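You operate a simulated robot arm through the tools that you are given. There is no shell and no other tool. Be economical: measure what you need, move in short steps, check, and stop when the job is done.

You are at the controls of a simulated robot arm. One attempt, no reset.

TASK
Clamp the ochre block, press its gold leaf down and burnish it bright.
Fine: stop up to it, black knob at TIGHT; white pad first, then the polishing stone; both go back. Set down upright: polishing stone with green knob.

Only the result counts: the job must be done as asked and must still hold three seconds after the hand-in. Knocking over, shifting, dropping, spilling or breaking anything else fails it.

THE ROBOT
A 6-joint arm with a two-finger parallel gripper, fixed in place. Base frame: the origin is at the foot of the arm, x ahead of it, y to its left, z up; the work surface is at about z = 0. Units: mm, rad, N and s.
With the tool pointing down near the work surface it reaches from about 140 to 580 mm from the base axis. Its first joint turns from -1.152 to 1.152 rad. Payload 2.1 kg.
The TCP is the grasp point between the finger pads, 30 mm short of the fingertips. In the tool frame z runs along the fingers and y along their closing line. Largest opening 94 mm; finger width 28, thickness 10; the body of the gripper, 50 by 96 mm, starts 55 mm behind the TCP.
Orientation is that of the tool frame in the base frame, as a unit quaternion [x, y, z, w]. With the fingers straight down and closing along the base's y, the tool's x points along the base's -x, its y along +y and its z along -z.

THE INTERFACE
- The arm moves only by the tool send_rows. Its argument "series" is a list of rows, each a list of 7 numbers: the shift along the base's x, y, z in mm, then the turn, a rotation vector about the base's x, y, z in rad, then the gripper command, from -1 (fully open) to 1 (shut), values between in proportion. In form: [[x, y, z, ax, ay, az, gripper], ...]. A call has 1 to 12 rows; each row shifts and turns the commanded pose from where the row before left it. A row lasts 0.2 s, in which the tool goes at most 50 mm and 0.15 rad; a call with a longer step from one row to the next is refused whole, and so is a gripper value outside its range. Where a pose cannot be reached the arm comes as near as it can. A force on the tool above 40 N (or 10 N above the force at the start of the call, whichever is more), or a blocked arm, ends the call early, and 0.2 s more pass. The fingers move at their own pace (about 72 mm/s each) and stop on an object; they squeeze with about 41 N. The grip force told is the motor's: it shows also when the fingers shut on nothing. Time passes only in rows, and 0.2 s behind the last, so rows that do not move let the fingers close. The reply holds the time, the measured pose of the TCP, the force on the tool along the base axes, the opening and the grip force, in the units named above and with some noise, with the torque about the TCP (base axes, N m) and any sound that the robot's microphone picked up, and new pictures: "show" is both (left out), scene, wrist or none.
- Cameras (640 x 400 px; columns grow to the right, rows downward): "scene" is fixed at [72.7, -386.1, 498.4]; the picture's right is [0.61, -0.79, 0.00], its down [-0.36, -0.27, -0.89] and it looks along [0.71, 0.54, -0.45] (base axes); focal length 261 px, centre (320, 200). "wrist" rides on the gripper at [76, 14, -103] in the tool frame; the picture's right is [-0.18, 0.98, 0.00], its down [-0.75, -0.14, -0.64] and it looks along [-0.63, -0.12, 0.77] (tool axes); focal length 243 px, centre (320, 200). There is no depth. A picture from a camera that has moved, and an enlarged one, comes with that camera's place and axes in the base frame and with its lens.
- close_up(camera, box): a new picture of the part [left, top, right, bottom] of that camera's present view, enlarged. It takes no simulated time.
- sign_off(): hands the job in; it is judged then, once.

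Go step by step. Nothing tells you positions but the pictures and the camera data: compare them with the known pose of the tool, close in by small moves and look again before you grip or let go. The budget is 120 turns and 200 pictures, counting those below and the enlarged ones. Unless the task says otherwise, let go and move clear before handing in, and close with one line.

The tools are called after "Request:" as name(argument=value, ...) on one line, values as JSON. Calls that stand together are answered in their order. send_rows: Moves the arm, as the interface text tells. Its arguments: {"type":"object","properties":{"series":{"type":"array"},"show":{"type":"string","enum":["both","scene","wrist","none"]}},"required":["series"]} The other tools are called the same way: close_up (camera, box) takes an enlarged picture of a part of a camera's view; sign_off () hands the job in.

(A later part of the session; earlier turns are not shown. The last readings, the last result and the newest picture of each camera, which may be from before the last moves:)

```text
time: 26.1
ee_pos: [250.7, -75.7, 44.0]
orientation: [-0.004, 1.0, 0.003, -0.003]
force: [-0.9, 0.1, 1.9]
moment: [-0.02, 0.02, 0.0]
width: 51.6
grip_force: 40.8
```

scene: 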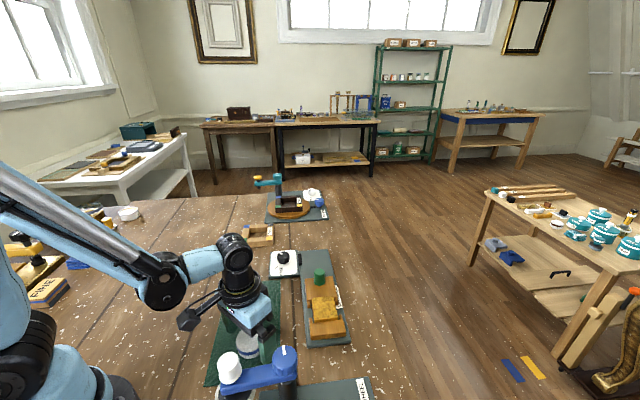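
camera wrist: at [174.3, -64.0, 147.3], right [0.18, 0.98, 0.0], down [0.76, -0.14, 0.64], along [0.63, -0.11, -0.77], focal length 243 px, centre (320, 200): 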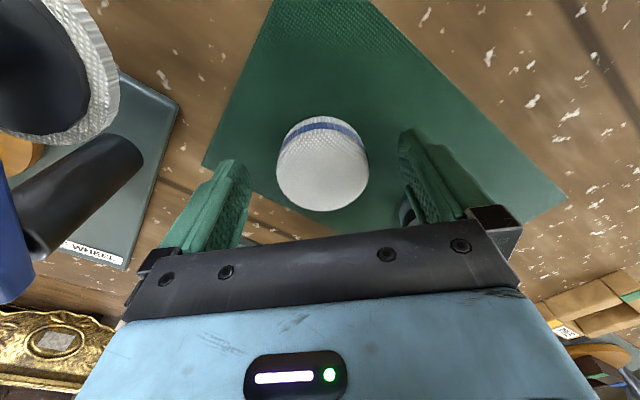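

Gripped at 51.6 mm. Lift and carry it over the block, which now centres near (397,-148).

Request:
send_rows(series=[[0, 0, 30, 0, 0, 0, 1], [0, 0, 40, 0, 0, 0, 1], [36, -18, 10, 0, 0, 0, 1], [36, -18, 0, 0, 0, 0, 1], [36, -18, 0, 0, 0, 0, 1], [38, -18, 0, 0, 0, 0, 1]], show="both")

Request:
close_up(camera="scene", box=[255, 220, 375, 350])

```text
time: 27.5
ee_pos: [399.5, -149.4, 124.0]
orientation: [-0.003, 1.0, 0.003, -0.003]
force: [-0.2, -0.3, -0.3]
moment: [-0.03, 0.0, 0.01]
width: 51.2
grip_force: 40.6
camera wrist: at [323.7, -136.7, 227.3], right [0.18, 0.98, 0.0], down [0.76, -0.14, 0.64], along [0.63, -0.11, -0.77], focal length 243 px, centre (320, 200)
```

scene: 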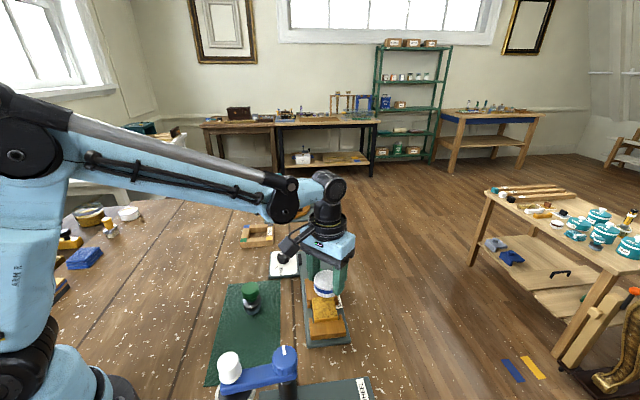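
wrist: 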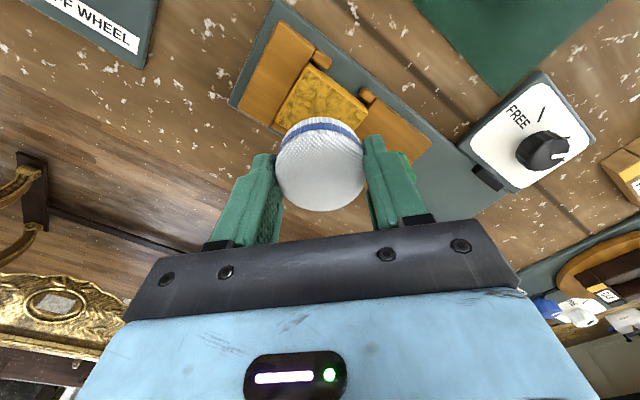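

```text
3.08 times, centred on (315, 285) of scene
camera zoom: at [72.6, -386.1, 498.4], right [0.61, -0.79, 0.0], down [-0.36, -0.27, -0.89], along [0.71, 0.54, -0.45], focal length 803 px, centre (335, -62)
```

zoom: 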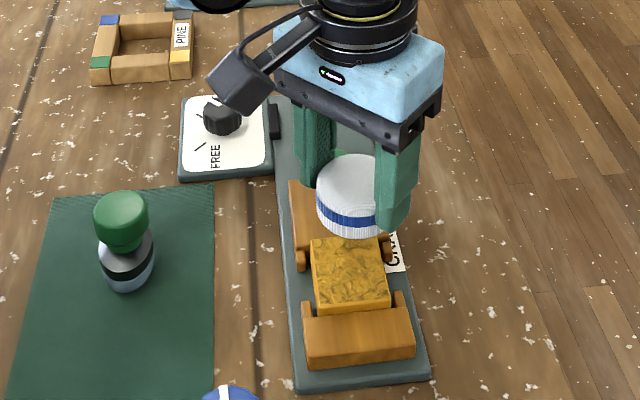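

I'll shift slightly to centre on the block and descend near contact.

Request:
send_rows(series=[[-3, 2, -25, 0, 0, 0, 1], [0, 0, -15, 0, 0, 0, 1], [0, 0, 0, 0, 0, 0, 1]], show="both")

Request:
close_up(camera="scene", box=[275, 260, 365, 350])

Request:
close_up(camera="wrist", box=[220, 40, 460, 220])

```text
time: 28.3
ee_pos: [398.3, -146.1, 83.3]
orientation: [-0.005, 1.0, 0.002, -0.002]
force: [-0.6, -0.2, -0.4]
moment: [0.01, 0.01, 0.02]
width: 51.1
grip_force: 40.5
camera wrist: at [320.5, -134.4, 187.2], right [0.18, 0.98, 0.0], down [0.76, -0.14, 0.64], along [0.63, -0.11, -0.77], focal length 243 px, centre (320, 200)
```

scene: 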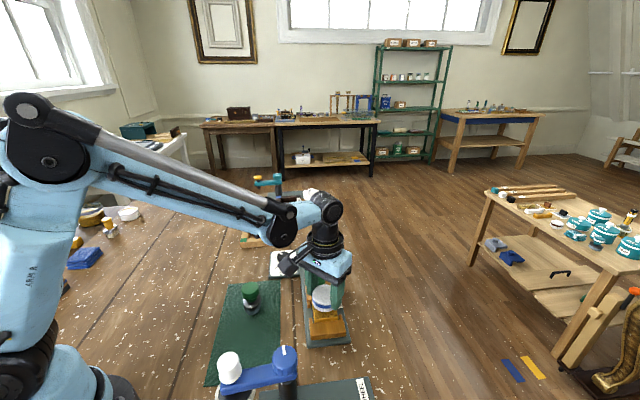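
wrist: 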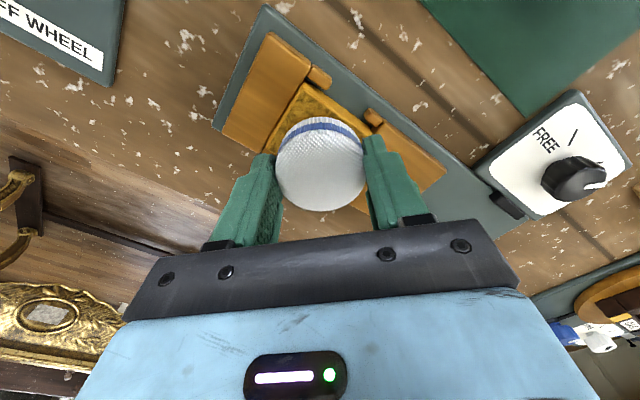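

```text
4.44 times, centred on (320, 305) of scene
camera zoom: at [72.7, -386.1, 498.4], right [0.61, -0.79, 0.0], down [-0.36, -0.27, -0.89], along [0.71, 0.54, -0.45], focal length 1160 px, centre (320, -267)
```

zoom: 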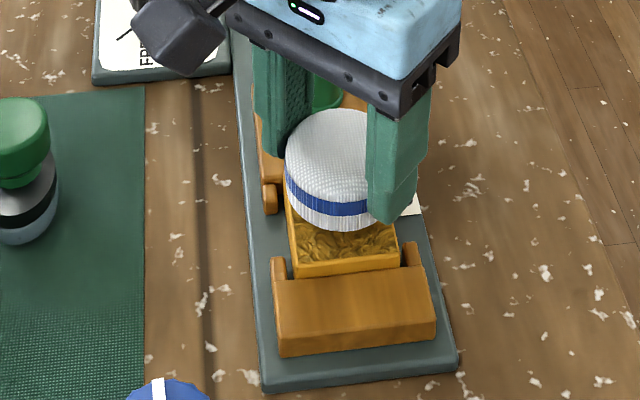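

```text
2.22 times, centred on (340, 130) of wrist
camera zoom: at [320.5, -134.4, 187.2], right [0.18, 0.98, 0.0], down [0.76, -0.14, 0.64], along [0.63, -0.11, -0.77], focal length 539 px, centre (276, 356)
```

zoom: 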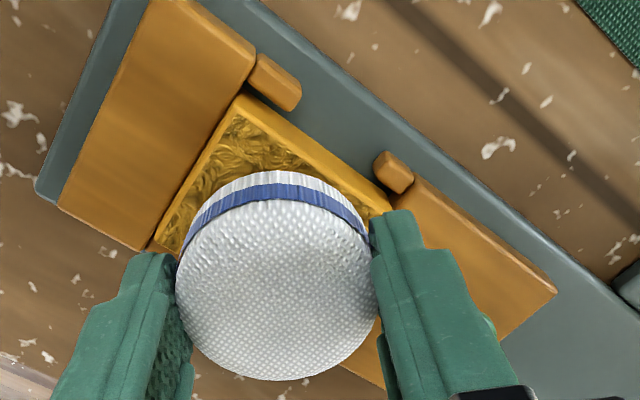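

The block's centre works out at about (398,-150). I'll shift 3 mm and press down gently in small steps.

Request:
send_rows(series=[[0, -3.5, -4, 0, 0, 0, 1], [0, 0, -4, 0, 0, 0, 1], [0, 0, -2, 0, 0, 0, 1], [0, 0, -2, 0, 0, 0, 1]], show="none")

```text
time: 29.1
ee_pos: [396.2, -149.3, 75.5]
orientation: [-0.004, 1.0, 0.004, -0.002]
force: [0.2, 1.2, 15.9]
moment: [-0.06, 0.03, -0.07]
width: 51.2
grip_force: 41.5
stopped in row 4: the force on the tool passed its limit at 46 N (the readings are from after the stop); the commanded pose is now the measured one
```

Contact at TCP z about 75.5 with a brief press. Let me look at the block and what the leaf is doing.

Request:
send_rows(series=[[0, 0, 0, 0, 0, 0, 1]], show="wrist")

Request:
close_up(camera="wrist", box=[220, 40, 460, 220])

Request:
close_up(camera="scene", box=[275, 260, 365, 350])

```text
time: 29.5
ee_pos: [395.3, -150.1, 75.6]
orientation: [-0.005, 1.0, 0.003, -0.003]
force: [0.2, -0.2, 23.1]
moment: [-0.25, 0.09, -0.03]
width: 51.2
grip_force: 40.8
camera wrist: at [319.9, -137.7, 178.8], right [0.18, 0.98, 0.01], down [0.76, -0.14, 0.64], along [0.63, -0.11, -0.77], focal length 243 px, centre (320, 200)
```

wrist: 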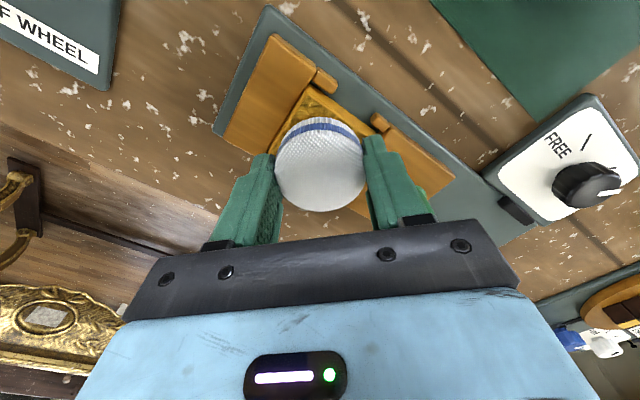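

```text
2.22 times, centred on (340, 130) of wrist
camera zoom: at [319.9, -137.7, 178.8], right [0.18, 0.98, 0.01], down [0.76, -0.14, 0.64], along [0.63, -0.11, -0.77], focal length 539 px, centre (276, 356)
```

zoom: 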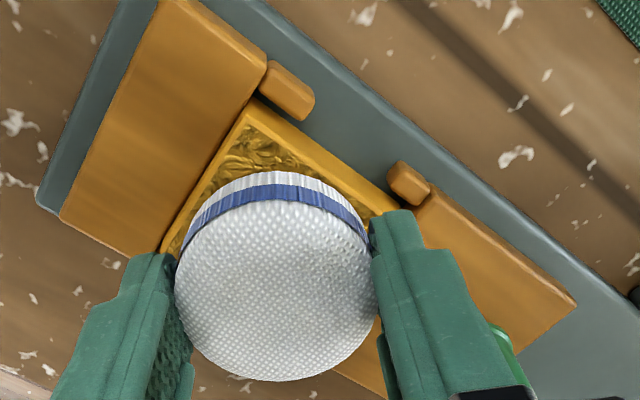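

```text
4.44 times, centred on (320, 305) of scene
camera zoom: at [72.6, -386.1, 498.4], right [0.61, -0.79, 0.0], down [-0.36, -0.27, -0.89], along [0.71, 0.54, -0.45], focal length 1160 px, centre (320, -267)
```

zoom: 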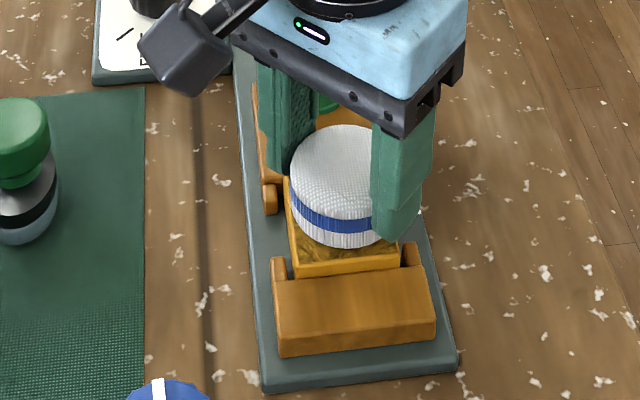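

The pad is pressing with about 23 N. I'll hold it a moment, then lift and look at the leaf.

Request:
send_rows(series=[[0, 0, 0, 0, 0, 0, 1], [0, 0, 0, 0, 0, 0, 1], [0, 0, 0, 0, 0, 0, 1], [0, 0, 20, 0, 0, 0, 1], [-21, -21, 30, 0, 0, 0, 1], [-21, -21, 30, 0, 0, 0, 1]], show="wrist")

Request:
close_up(camera="scene", box=[275, 260, 365, 350])

```text
time: 30.9
ee_pos: [352.8, -191.0, 154.4]
orientation: [-0.005, 1.0, 0.003, -0.002]
force: [-0.1, -0.7, -0.4]
moment: [-0.02, -0.01, 0.02]
width: 51.3
grip_force: 41.2
camera wrist: at [277.0, -179.4, 258.9], right [0.18, 0.98, 0.01], down [0.76, -0.14, 0.64], along [0.63, -0.11, -0.77], focal length 243 px, centre (320, 200)
```

wrist: 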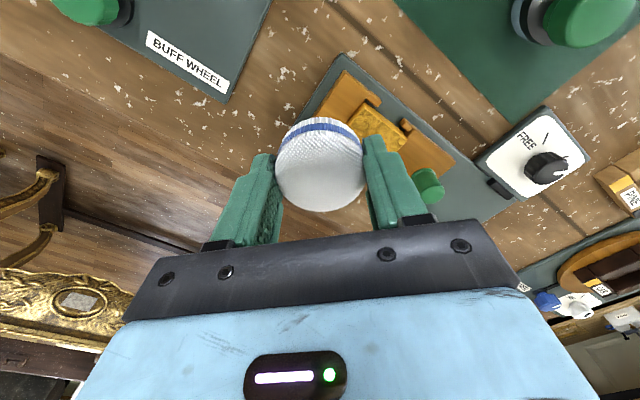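

```text
4.44 times, centred on (320, 305) of scene
camera zoom: at [72.7, -386.1, 498.4], right [0.61, -0.79, 0.0], down [-0.36, -0.27, -0.89], along [0.71, 0.54, -0.45], focal length 1160 px, centre (320, -267)
```

zoom: 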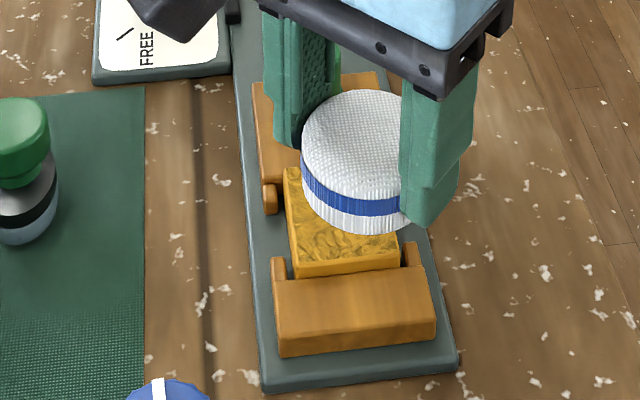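

Request:
close_up(camera="wrist", box=[320, 80, 420, 160])

```text
5.00 times, centred on (370, 120) of wrist
camera zoom: at [277.0, -179.4, 258.9], right [0.18, 0.98, 0.01], down [0.76, -0.14, 0.64], along [0.63, -0.11, -0.77], focal length 1213 px, centre (70, 600)
```

zoom: 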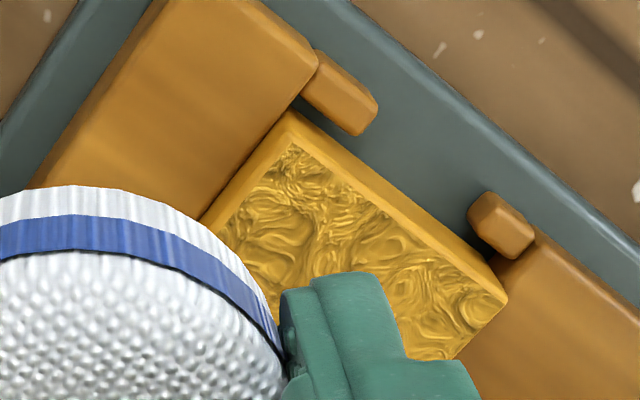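

The pad hides part of it. I'll move behind the block so both cameras can see the leaf.

Request:
send_rows(series=[[30, 14, 9, 0, 0, 0, 1], [30, 14, 9, 0, 0, 0, 1], [30, 14, 8, 0, 0, 0, 1]], show="none")

Request:
close_up(camera="wrist", box=[240, 0, 400, 110])

Request:
close_up(camera="scene", box=[275, 260, 365, 350])

```text
time: 31.7
ee_pos: [443.5, -150.6, 180.4]
orientation: [-0.004, 1.0, 0.004, -0.003]
force: [-0.2, -0.2, 0.0]
moment: [0.0, -0.01, 0.0]
width: 51.3
grip_force: 41.1
```

```text
3.64 times, centred on (320, 55) of wrist
camera zoom: at [367.7, -138.2, 284.7], right [0.18, 0.98, 0.01], down [0.76, -0.14, 0.64], along [0.63, -0.11, -0.77], focal length 882 px, centre (320, 727)
```

zoom: 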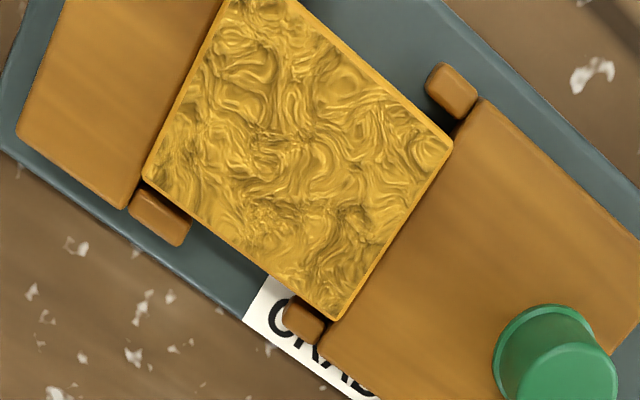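

```text
4.44 times, centred on (320, 305) of scene
camera zoom: at [72.6, -386.1, 498.4], right [0.61, -0.79, 0.0], down [-0.36, -0.27, -0.89], along [0.71, 0.54, -0.45], focal length 1160 px, centre (320, -267)
```

zoom: 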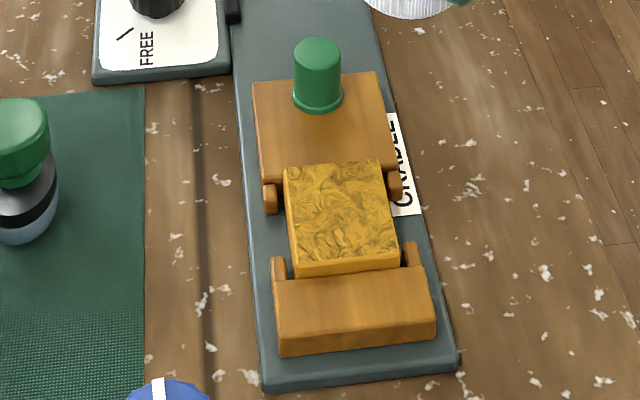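

The leaf still looks wrinkled, so it needs more pressing. I'll go back onto the block's centre (397.5,-148.5), press firmly and rub a little.

Request:
send_rows(series=[[-23, 1, -30, 0, 0, 0, 1], [-23, 1, -30, 0, 0, 0, 1], [0, 0, -35, 0, 0, 0, 1], [0, 0, -7, 0, 0, 0, 1], [0, 0, -2, 0, 0, 0, 1], [0, 0, 0, 0, 0, 0, 1]], show="none")

```text
time: 33.1
ee_pos: [399.1, -148.0, 75.9]
orientation: [-0.004, 1.0, 0.004, -0.002]
force: [0.2, -0.6, -1.0]
moment: [0.0, 0.0, -0.04]
width: 51.1
grip_force: 41.6
```

Request:
send_rows(series=[[-1, 0, -0.7, 0, 0, 0, 1], [0, 0, -0.5, 0, 0, 0, 1], [0, 0, 0, 0, 0, 0, 1]], show="none")

```text
time: 33.9
ee_pos: [397.6, -147.4, 74.5]
orientation: [-0.004, 1.0, 0.004, -0.003]
force: [0.9, 1.7, 12.9]
moment: [-0.04, -0.12, -0.01]
width: 51.1
grip_force: 40.5
```

Request:
send_rows(series=[[0, 0, -0.5, 0, 0, 0, 1], [0, 0, -0.3, 0, 0, 0, 1], [0, 0, 0, 0, 0, 0, 1], [0, 0, 0, 0, 0, 0, 1]], show="none")

```text
time: 34.9
ee_pos: [396.5, -149.0, 74.3]
orientation: [-0.005, 1.0, 0.003, -0.002]
force: [3.2, 1.1, 28.4]
moment: [-0.02, -0.19, -0.05]
width: 51.2
grip_force: 41.1
```

Holding 28 N. Now a gentle rub along the cradle's axis and across.

Request:
send_rows(series=[[3, 3, 0, 0, 0, 0, 1], [3, 3, 0, 0, 0, 0, 1], [-3, -3, 0, 0, 0, 0, 1], [-3, -3, 0, 0, 0, 0, 1], [-3, -3, 0, 0, 0, 0, 1], [-3, -3, 0, 0, 0, 0, 1], [3, 3, 0, 0, 0, 0, 1], [3, 3, 0, 0, 0, 0, 1]], show="wrist")

Request:
close_up(camera="wrist", box=[220, 40, 460, 220])

```text
time: 36.7
ee_pos: [397.2, -148.9, 74.9]
orientation: [-0.004, 1.0, 0.002, -0.002]
force: [-5.0, -3.7, 12.9]
moment: [-0.25, 0.13, -0.05]
width: 51.1
grip_force: 40.7
camera wrist: at [321.0, -136.2, 178.7], right [0.18, 0.98, 0.0], down [0.76, -0.14, 0.64], along [0.63, -0.11, -0.77], focal length 243 px, centre (320, 200)
```

wrist: 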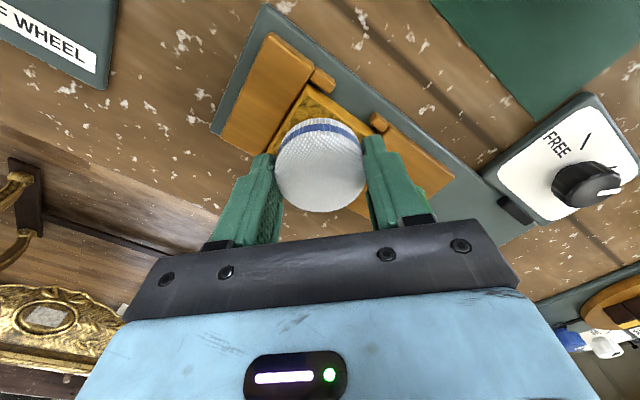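

```text
2.22 times, centred on (340, 130) of wrist
camera zoom: at [321.0, -136.2, 178.7], right [0.18, 0.98, 0.0], down [0.76, -0.14, 0.64], along [0.63, -0.11, -0.77], focal length 539 px, centre (276, 356)
```

zoom: 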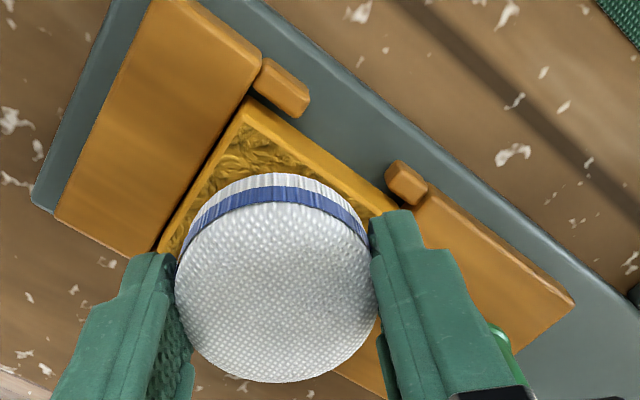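

Lift and look again from behind.

Request:
send_rows(series=[[0, 0, 15, 0, 0, 0, 1], [10, 0, 40, 0, 0, 0, 1], [18, 0, 40, 0, 0, 0, 1], [18, 0, 10, 0, 0, 0, 1]], show="none")

Request:
close_up(camera="wrist", box=[240, 0, 400, 110])

```text
time: 37.7
ee_pos: [442.1, -148.1, 178.9]
orientation: [-0.005, 1.0, 0.004, -0.003]
force: [0.4, -0.2, -0.2]
moment: [0.0, -0.02, 0.01]
width: 51.0
grip_force: 41.1
```

```text
3.64 times, centred on (320, 55) of wrist
camera zoom: at [366.5, -135.9, 283.6], right [0.18, 0.98, 0.01], down [0.76, -0.14, 0.64], along [0.63, -0.11, -0.77], focal length 882 px, centre (320, 727)
```

zoom: 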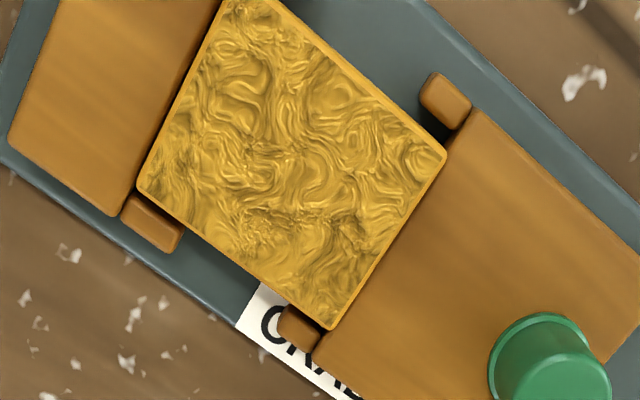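

The leaf does look smoother now: the press works gradually. I'll repeat with a longer press and a wider rub.

Request:
send_rows(series=[[-22, -0.5, -30, 0, 0, 0, 1], [-22, 0, -30, 0, 0, 0, 1], [0, 0, -35, 0, 0, 0, 1], [0, 0, -7, 0, 0, 0, 1], [0, 0, -1.5, 0, 0, 0, 1], [0, 0, -0.5, 0, 0, 0, 1], [0, 0, 0, 0, 0, 0, 1]], show="none")

```text
time: 39.3
ee_pos: [397.7, -147.5, 76.2]
orientation: [-0.005, 1.0, 0.003, -0.003]
force: [-1.5, 0.9, 5.1]
moment: [0.0, 0.0, 0.01]
width: 50.9
grip_force: 41.5
```

Request:
send_rows(series=[[0, 0, -0.8, 0, 0, 0, 1], [0, 0, -0.5, 0, 0, 0, 1], [0, 0, 0, 0, 0, 0, 1], [0, 0, 0, 0, 0, 0, 1]], show="none")

```text
time: 40.3
ee_pos: [399.3, -147.9, 74.8]
orientation: [-0.005, 1.0, 0.003, -0.001]
force: [0.7, 0.2, 32.4]
moment: [-0.17, -0.21, 0.0]
width: 51.0
grip_force: 41.2
```

Request:
send_rows(series=[[0, 0, 0, 0, 0, 0, 1], [0, 0, 0, 0, 0, 0, 1], [4, 0, 0, 0, 0, 0, 1], [4, 0, 0, 0, 0, 0, 1], [-4, 4, 0, 0, 0, 0, 1], [-4, 4, 0, 0, 0, 0, 1], [-4, -4, 0, 0, 0, 0, 1], [-4, -4, 0, 0, 0, 0, 1], [4, -4, 0, 0, 0, 0, 1], [4, -4, 0, 0, 0, 0, 1], [0, 4, 0, 0, 0, 0, 1], [0, 4, 0, 0, 0, 0, 1]], show="none")

```text
time: 42.9
ee_pos: [398.2, -148.9, 74.3]
orientation: [-0.003, 1.0, 0.004, -0.002]
force: [-0.1, 1.1, -0.3]
moment: [-0.04, 0.0, -0.02]
width: 51.9
grip_force: 41.4
```

The force vanished, so the pad has slipped up slightly in the grip. Lift and inspect the pad and leaf.

Request:
send_rows(series=[[0, 0, 15, 0, 0, 0, 1], [10, 0, 40, 0, 0, 0, 1], [18, 0, 40, 0, 0, 0, 1], [18, 0, 10, 0, 0, 0, 1]], show="both")

Request:
close_up(camera="wrist", box=[240, 0, 400, 110])

Request:
close_up(camera="scene", box=[295, 200, 375, 300])

```text
time: 43.9
ee_pos: [445.9, -148.4, 177.3]
orientation: [-0.004, 1.0, 0.004, -0.003]
force: [0.1, -0.1, 0.1]
moment: [-0.03, -0.03, 0.01]
width: 51.6
grip_force: 41.0
camera wrist: at [369.6, -136.4, 281.7], right [0.18, 0.98, 0.01], down [0.76, -0.14, 0.64], along [0.63, -0.11, -0.77], focal length 243 px, centre (320, 200)
```

scene: 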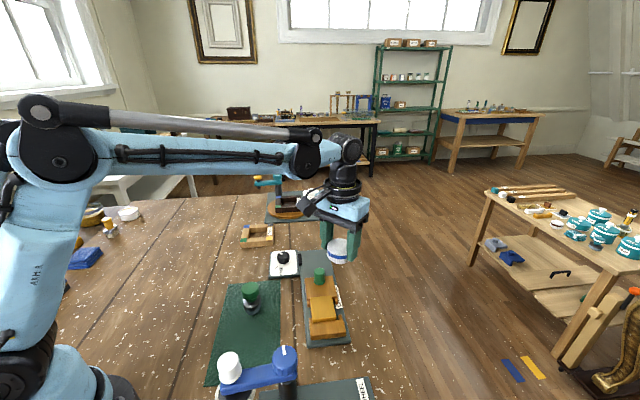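
wrist: 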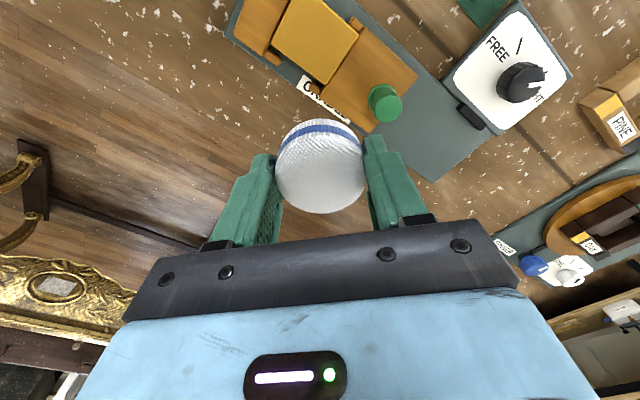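

```text
3.64 times, centred on (320, 55) of wrist
camera zoom: at [369.6, -136.4, 281.7], right [0.18, 0.98, 0.01], down [0.76, -0.14, 0.64], along [0.63, -0.11, -0.77], focal length 882 px, centre (320, 727)
```

zoom: 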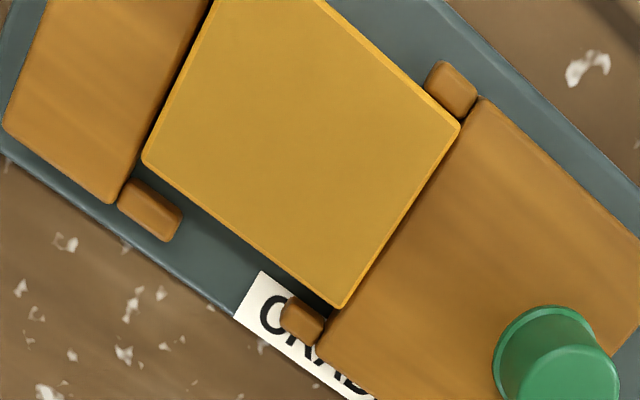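

```text
4.00 times, centred on (335, 250) of scene
camera zoom: at [72.6, -386.1, 498.4], right [0.61, -0.79, 0.0], down [-0.36, -0.27, -0.89], along [0.71, 0.54, -0.45], focal length 1044 px, centre (260, 0)
```

zoom: 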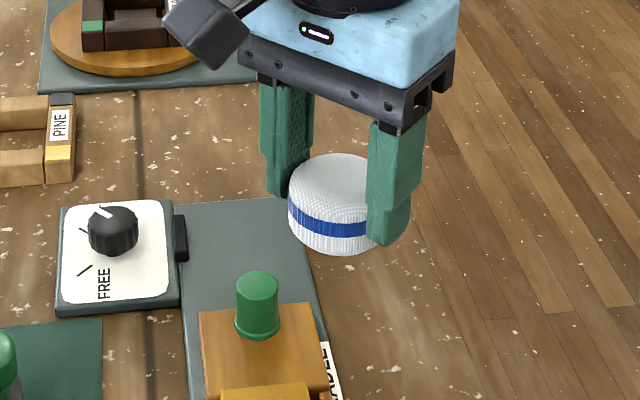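

The leaf now lies completely smooth. I'll return the pad to its place on the mat at (250.5,-76).

Request:
send_rows(series=[[-39, 14.4, -7, 0, 0, 0, 1], [-39, 14.4, -10, 0, 0, 0, 1], [-39, 14.4, -10, 0, 0, 0, 1], [-39, 14.4, -10, 0, 0, 0, 1], [-39, 14.4, -20, 0, 0, 0, 1], [0, 0, -40, 0, 0, 0, 1], [0, 0, -25, 0, 0, 0, 1], [0, 0, 0, 0, 0, 0, 1]], show="both")

Request:
close_up(camera="scene", box=[190, 270, 320, 380])

```text
time: 45.7
ee_pos: [250.4, -75.5, 56.4]
orientation: [-0.005, 1.0, 0.004, -0.003]
force: [-0.2, -0.8, -0.7]
moment: [0.0, -0.01, 0.0]
width: 51.7
grip_force: 41.6
camera wrist: at [174.4, -63.3, 160.0], right [0.18, 0.98, 0.01], down [0.76, -0.14, 0.64], along [0.63, -0.11, -0.77], focal length 243 px, centre (320, 200)
```

scene: 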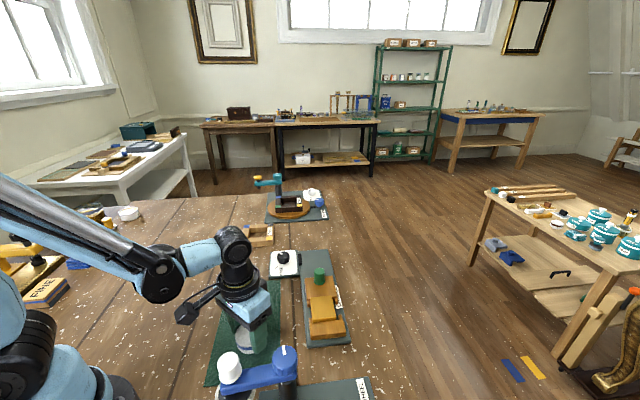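
wrist: 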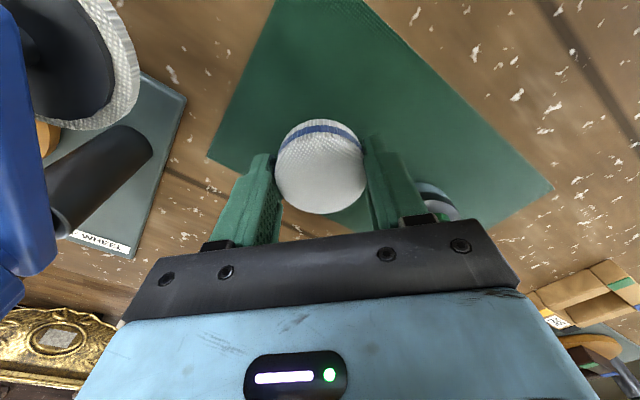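

```text
3.64 times, centred on (255, 325) of scene
camera zoom: at [72.6, -386.1, 498.4], right [0.61, -0.79, 0.0], down [-0.36, -0.27, -0.89], along [0.71, 0.54, -0.45], focal length 949 px, centre (556, -254)
```

zoom: 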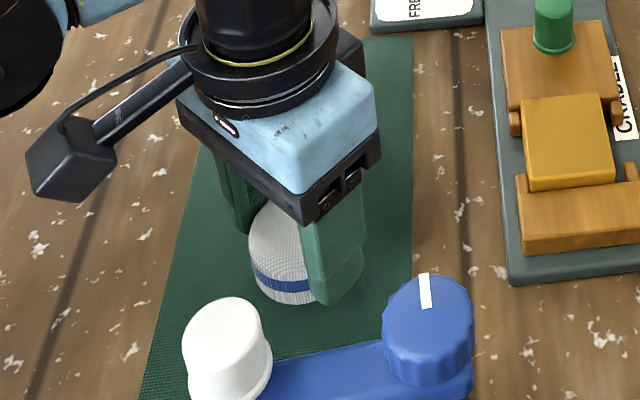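

Lower onto the mat in small steps until contact.

Request:
send_rows(series=[[0, 0, -8, 0, 0, 0, 1], [0, 0, -3, 0, 0, 0, 1], [0, 0, -1.5, 0, 0, 0, 1], [0, 0, -1, 0, 0, 0, 1]], show="none")

```text
time: 46.7
ee_pos: [250.1, -76.8, 43.4]
orientation: [-0.004, 1.0, 0.004, -0.002]
force: [-0.6, -0.6, 0.1]
moment: [-0.03, -0.01, -0.01]
width: 51.4
grip_force: 41.1
```

Request:
send_rows(series=[[0, 0, -0.8, 0, 0, 0, 1], [0, 0, -0.8, 0, 0, 0, 1], [0, 0, -0.5, 0, 0, 0, 1]], show="none")

```text
time: 47.5
ee_pos: [250.6, -76.1, 42.0]
orientation: [-0.005, 1.0, 0.003, -0.003]
force: [0.7, 2.8, 22.2]
moment: [-0.13, -0.14, -0.03]
width: 51.4
grip_force: 41.0
```

Contact made. Opening and rising.

Request:
send_rows(series=[[0, 0, 0.5, 0, 0, 0, 0.3], [0, 0, 0, 0, 0, 0, -0.5], [0, 0, 0, 0, 0, 0, -1], [0, 0, 0, 0, 0, 0, -1], [0, 0, 30, 0, 0, 0, -1], [0, 0, 40, 0, 0, 0, -1], [0, 0, 40, 0, 0, 0, -1]], show="both")

Request:
close_up(camera="scene", box=[190, 270, 350, 390])

```text
time: 49.1
ee_pos: [250.4, -77.2, 153.0]
orientation: [-0.004, 1.0, 0.004, -0.003]
force: [1.1, 0.4, 1.3]
moment: [0.01, 0.02, -0.01]
width: 93.9
grip_force: 0.1
camera wrist: at [175.0, -64.8, 256.6], right [0.18, 0.98, 0.01], down [0.76, -0.14, 0.64], along [0.63, -0.11, -0.77], focal length 243 px, centre (320, 200)
```

scene: 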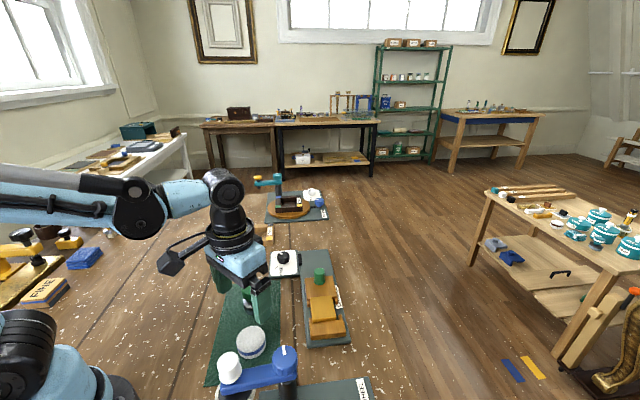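
wrist: 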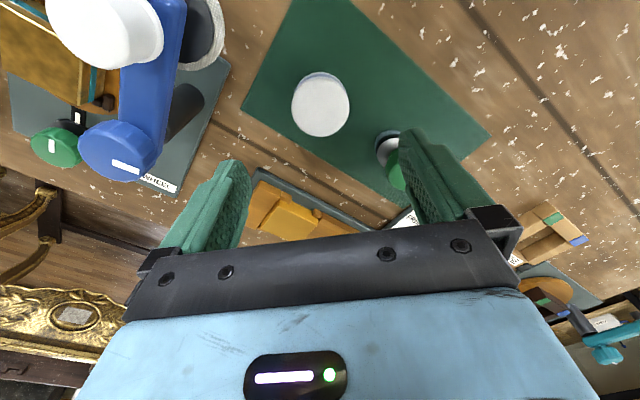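

```text
3.33 times, centred on (270, 330) of scene
camera zoom: at [72.6, -386.1, 498.4], right [0.61, -0.79, 0.0], down [-0.36, -0.27, -0.89], along [0.71, 0.54, -0.45], focal length 870 px, centre (487, -233)
```

zoom: 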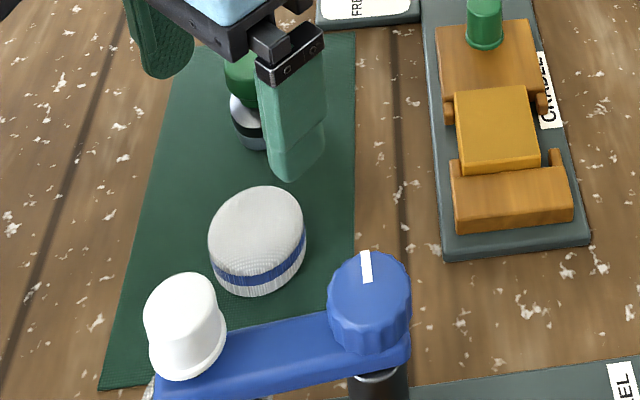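

The pad is back upright. Now I'll go above the polishing stone at about (313,-3).

Request:
send_rows(series=[[32, 37, 5, 0, 0, 0, -1], [31, 37, 5, 0, 0, 0, -0.6]], show="wrist")

Request:
close_up(camera="wrist", box=[240, 30, 400, 140])

Request:
close_up(camera="scene", box=[215, 265, 295, 335])

```text
time: 49.7
ee_pos: [314.4, -1.9, 163.3]
orientation: [-0.004, 1.0, 0.004, -0.003]
force: [-0.2, -0.4, -0.2]
moment: [0.0, 0.0, -0.03]
width: 75.1
grip_force: 0.0
camera wrist: at [238.4, 9.1, 267.2], right [0.18, 0.98, 0.01], down [0.76, -0.14, 0.64], along [0.63, -0.11, -0.77], focal length 243 px, centre (320, 200)
```

wrist: 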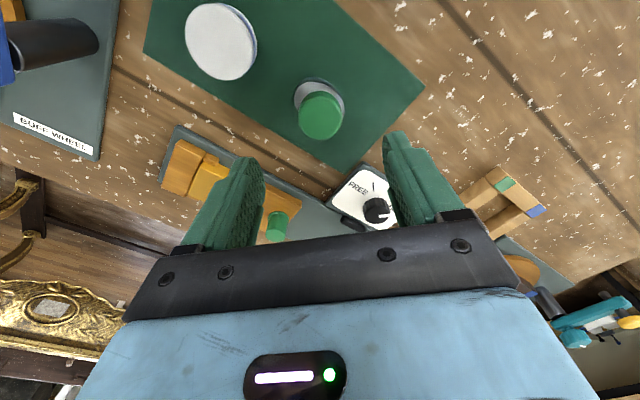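

```text
3.64 times, centred on (320, 85) of wrist
camera zoom: at [238.4, 9.1, 267.2], right [0.18, 0.98, 0.01], down [0.76, -0.14, 0.64], along [0.63, -0.11, -0.77], focal length 882 px, centre (320, 618)
```

zoom: 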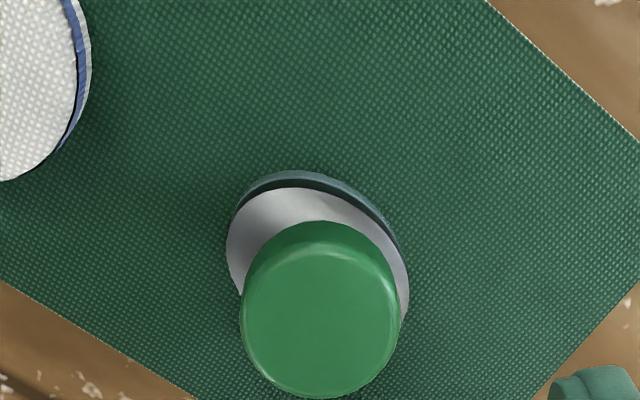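

```text
5.71 times, centred on (255, 300) of scene
camera zoom: at [72.6, -386.2, 498.4], right [0.61, -0.79, 0.0], down [-0.36, -0.27, -0.89], along [0.71, 0.54, -0.45], focal length 1491 px, centre (691, -371)
```

zoom: 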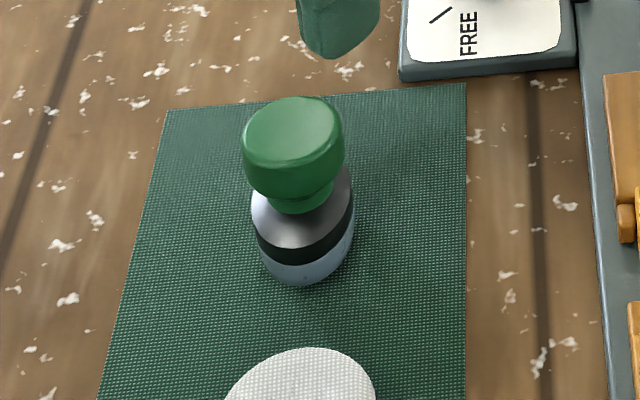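

The stone's knob is at about (313,-4), top near z 68, and its foot is elongated along the cradle direction. I'll turn the wrist to -45° so that strokes run along the closing line, then check.

Request:
send_rows(series=[[0, 0, 0, 0, 0, -0.131, -0.4], [0, 0, 0, 0, 0, -0.131, -0.4], [0, 0, -10, 0, 0, -0.131, -0.4], [0, -1, -15, 0, 0, -0.131, -0.4], [0, 0, -15, 0, 0, -0.131, -0.4], [0, 0, -15, 0, 0, -0.131, -0.4]], show="wrist")

Request:
close_up(camera="wrist", box=[220, 40, 420, 190])

```text
time: 51.1
ee_pos: [312.7, -1.3, 106.3]
orientation: [0.38, 0.925, 0.005, -0.002]
force: [-0.4, -0.7, -0.8]
moment: [0.0, 0.01, 0.01]
width: 65.8
grip_force: 0.0
camera wrist: at [269.1, 59.9, 211.3], right [0.82, 0.57, 0.01], down [0.43, -0.64, 0.64], along [0.37, -0.52, -0.77], focal length 243 px, centre (320, 200)
```

wrist: 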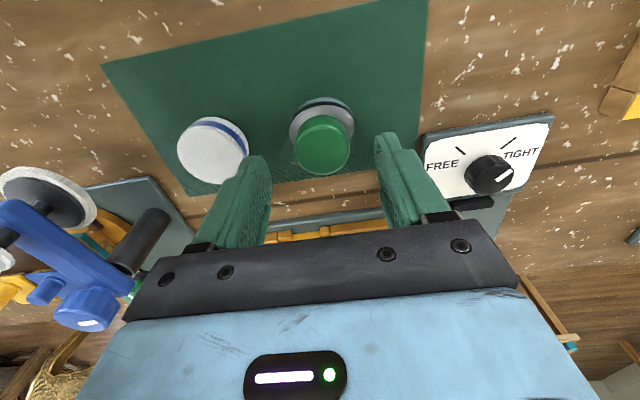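

```text
2.67 times, centred on (320, 115) of wrist
camera zoom: at [269.1, 59.9, 211.3], right [0.82, 0.57, 0.01], down [0.43, -0.64, 0.64], along [0.37, -0.52, -0.77], focal length 647 px, centre (320, 427)
```

zoom: 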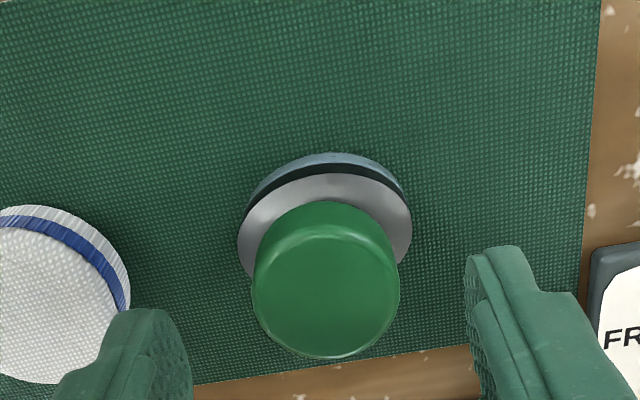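

Well aligned. I'll level the tool, descend so the tips are just under the knob's lower edge, and look.

Request:
send_rows(series=[[1.5, 0.5, -10, -0.01, 0, 0, -0.3], [0, 0, -10, 0, 0, 0, -0.3], [0, 0, -7, 0, 0, 0, -0.3], [0, 0, 0, 0, 0, 0, -0.3]], show="both")

Request:
close_up(camera="scene", box=[205, 245, 305, 335])

```text
time: 52.1
ee_pos: [314.3, -3.0, 80.3]
orientation: [0.379, 0.925, 0.0, 0.001]
force: [-0.4, 0.5, -1.1]
moment: [-0.03, -0.03, -0.02]
width: 61.0
grip_force: 0.0
camera wrist: at [269.5, 61.1, 183.2], right [0.82, 0.57, 0.0], down [0.44, -0.63, 0.64], along [0.37, -0.53, -0.77], focal length 243 px, centre (320, 200)
```

scene: 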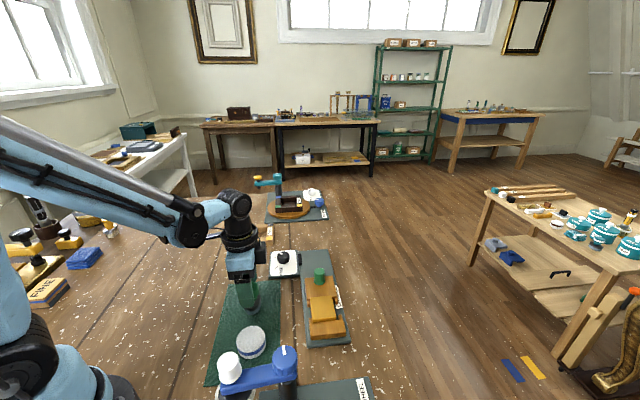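
wrist: 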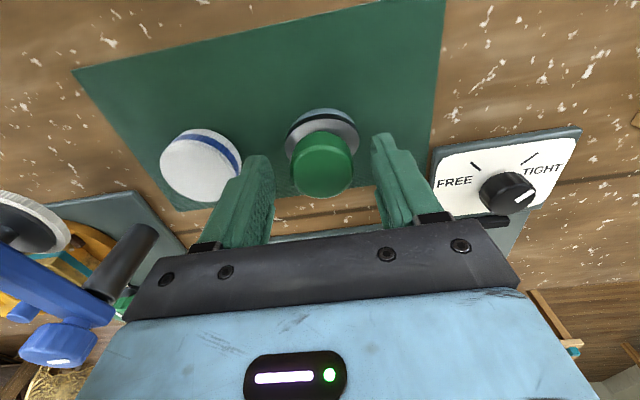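

```text
4.44 times, centred on (255, 290) of scene
camera zoom: at [72.7, -386.1, 498.4], right [0.61, -0.79, 0.0], down [-0.36, -0.27, -0.89], along [0.71, 0.54, -0.45], focal length 1160 px, centre (609, -200)
```

zoom: 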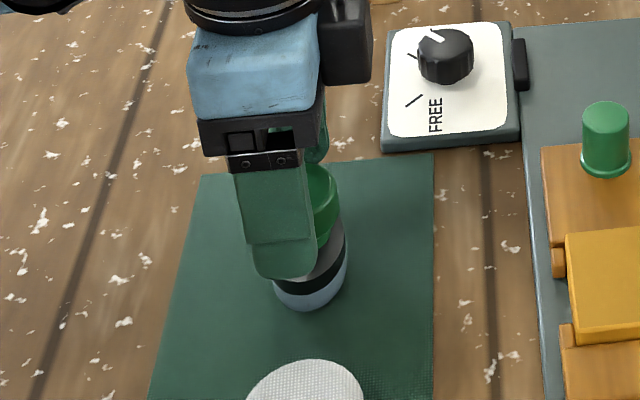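

Request:
send_rows(series=[[0, 1, -3, 0, 0, 0, -0.3], [0, 0, 0, 0, 0, 0, 1], [0, 0, 0, 0, 0, 0, 1], [0, 0, 0, 0, 0, 0, 1]], show="both")

Request:
close_up(camera="wrist", box=[220, 80, 420, 220])

```text
time: 53.1
ee_pos: [314.1, -1.4, 78.0]
orientation: [0.38, 0.925, 0.0, 0.001]
force: [0.7, 0.2, 2.2]
moment: [0.07, -0.04, 0.0]
width: 36.7
grip_force: 40.8
camera wrist: at [269.8, 61.7, 180.5], right [0.82, 0.57, 0.0], down [0.44, -0.63, 0.64], along [0.37, -0.53, -0.77], focal length 243 px, centre (320, 200)
```

scene: 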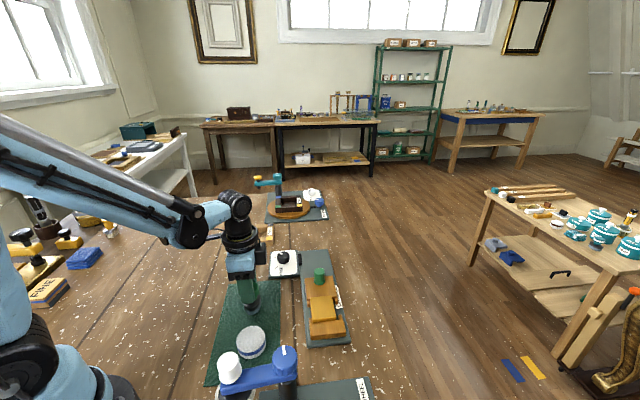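
wrist: 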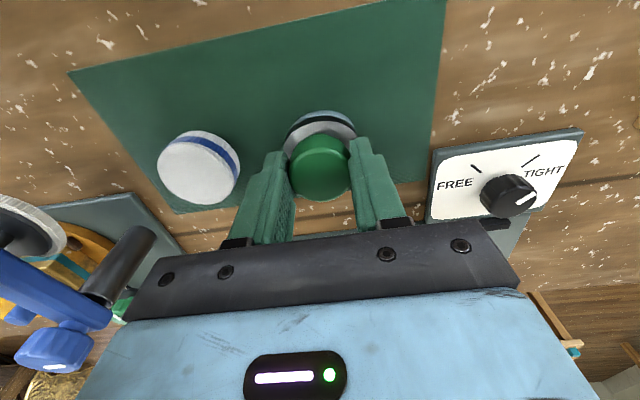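

```text
2.86 times, centred on (320, 150) of wrist
camera zoom: at [269.8, 61.7, 180.5], right [0.82, 0.57, 0.0], down [0.44, -0.63, 0.64], along [0.37, -0.53, -0.77], focal length 693 px, centre (320, 343)
```

zoom: 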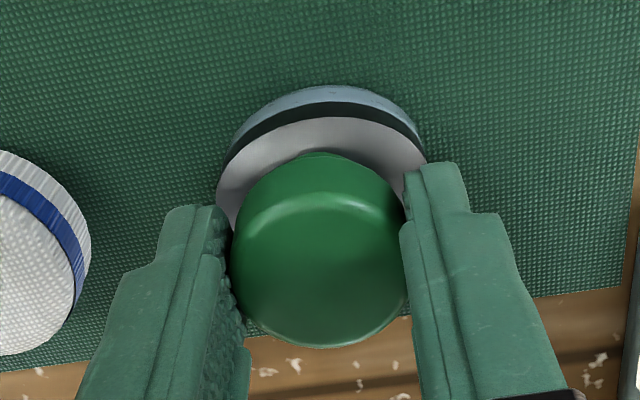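

Gripped at 36.7 mm. Lift and carry it above the block.

Request:
send_rows(series=[[0, 0, 20, 0, 0, 0, 1], [0, 0, 40, 0, 0, 0, 1], [20, -36, 5, 0, 0, 0, 1], [21, -37, 0, 0, 0, 0, 1], [21, -37, 0, 0, 0, 0, 1], [21, -37, 0, 0, 0, 0, 1], [0, 0, 0, 0, 0, 0, 1]], show="both")

Request:
close_up(camera="scene", box=[265, 220, 375, 350])

Request:
close_up(camera="wrist", box=[220, 40, 420, 190])

```text
time: 54.7
ee_pos: [399.0, -152.1, 141.2]
orientation: [0.38, 0.925, 0.0, 0.001]
force: [0.0, -1.1, -1.1]
moment: [0.02, -0.03, 0.0]
width: 36.5
grip_force: 41.1
camera wrist: at [354.1, -89.1, 245.0], right [0.82, 0.57, 0.0], down [0.44, -0.63, 0.64], along [0.37, -0.53, -0.77], focal length 243 px, centre (320, 200)
```

scene: 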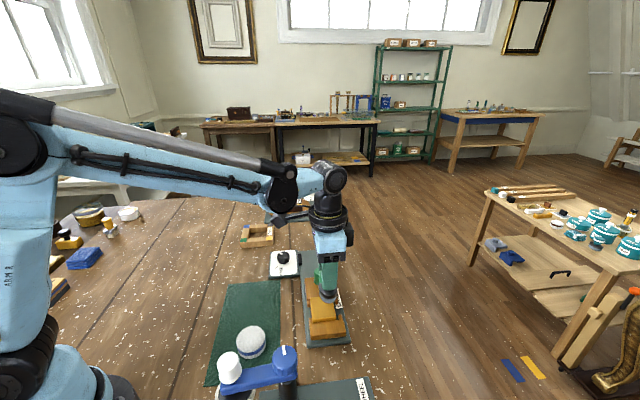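
wrist: 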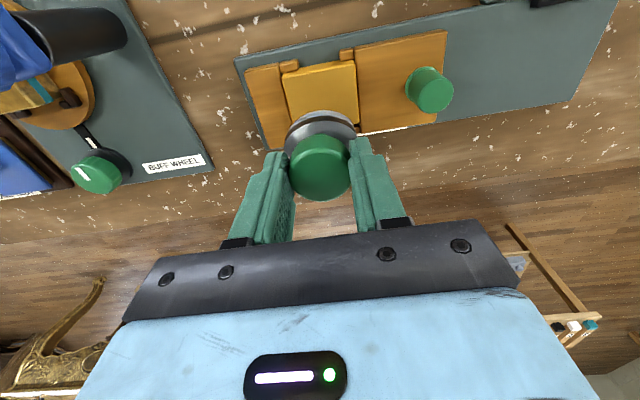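

```text
3.08 times, centred on (320, 285) of scene
camera zoom: at [72.7, -386.2, 498.4], right [0.61, -0.79, 0.0], down [-0.36, -0.27, -0.89], along [0.71, 0.54, -0.45], focal length 803 px, centre (320, -62)
```

zoom: 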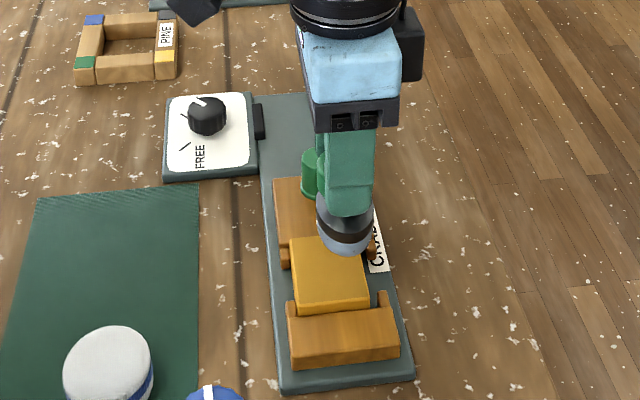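

```text
2.67 times, centred on (320, 115) of wrist
camera zoom: at [354.1, -89.1, 245.0], right [0.82, 0.57, 0.0], down [0.44, -0.63, 0.64], along [0.37, -0.53, -0.77], focal length 647 px, centre (320, 427)
```

zoom: 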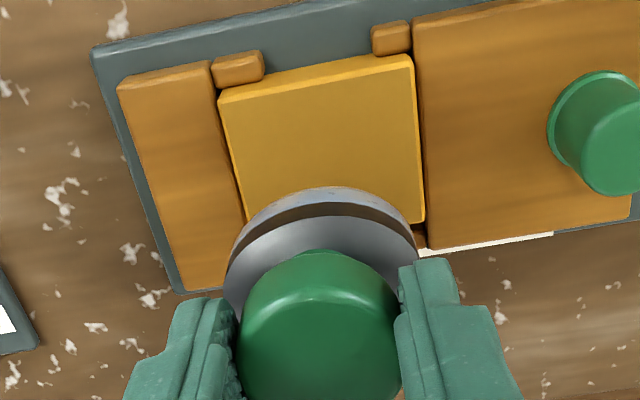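

I'll shift slightly to (397,-147.5) and descend to near contact (expected TCP z about 109).

Request:
send_rows(series=[[-2, 4.5, -15, 0, 0, 0, 1], [0, 0, -12, 0, 0, 0, 1], [0, 0, -3, 0, 0, 0, 1], [0, 0, -1, 0, 0, 0, 1], [0, 0, 0, 0, 0, 0, 1]], show="none")

```text
time: 55.9
ee_pos: [397.5, -144.3, 110.7]
orientation: [0.38, 0.925, 0.0, 0.001]
force: [0.2, 0.3, -1.0]
moment: [0.0, -0.01, -0.01]
width: 36.6
grip_force: 40.7
```

Request:
send_rows(series=[[0, -2, -0.7, 0, 0, 0, 1], [0, 0, -0.7, 0, 0, 0, 1], [0, 0, -0.5, 0, 0, 0, 1], [0, 0, 0, 0, 0, 0, 1]], show="wrist")

```text
time: 56.9
ee_pos: [397.4, -146.3, 108.9]
orientation: [0.379, 0.925, 0.0, 0.001]
force: [0.9, 1.2, 3.3]
moment: [0.1, -0.05, -0.01]
width: 36.7
grip_force: 41.5
camera wrist: at [350.9, -83.6, 212.5], right [0.82, 0.57, 0.0], down [0.44, -0.63, 0.64], along [0.37, -0.53, -0.77], focal length 243 px, centre (320, 200)
```

wrist: 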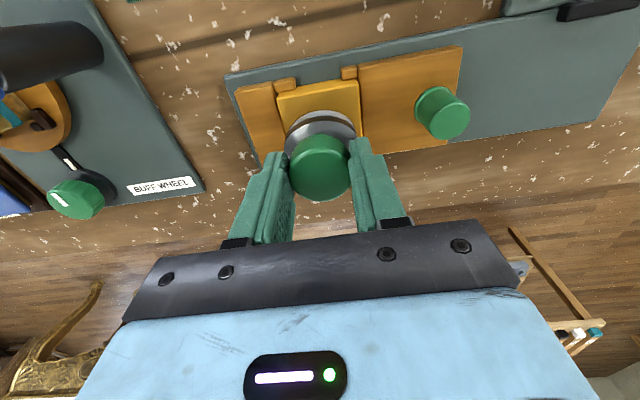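

Light contact. Press to a moderate force, then check.

Request:
send_rows(series=[[0, 0, -0.5, 0, 0, 0, 1], [0, 0, -0.3, 0, 0, 0, 1], [0, 0, 0, 0, 0, 0, 1]], show="none")

```text
time: 57.7
ee_pos: [395.0, -146.0, 109.7]
orientation: [0.379, 0.925, -0.002, 0.001]
force: [0.8, -2.9, 16.2]
moment: [-0.26, -0.06, -0.02]
width: 36.6
grip_force: 41.1
```

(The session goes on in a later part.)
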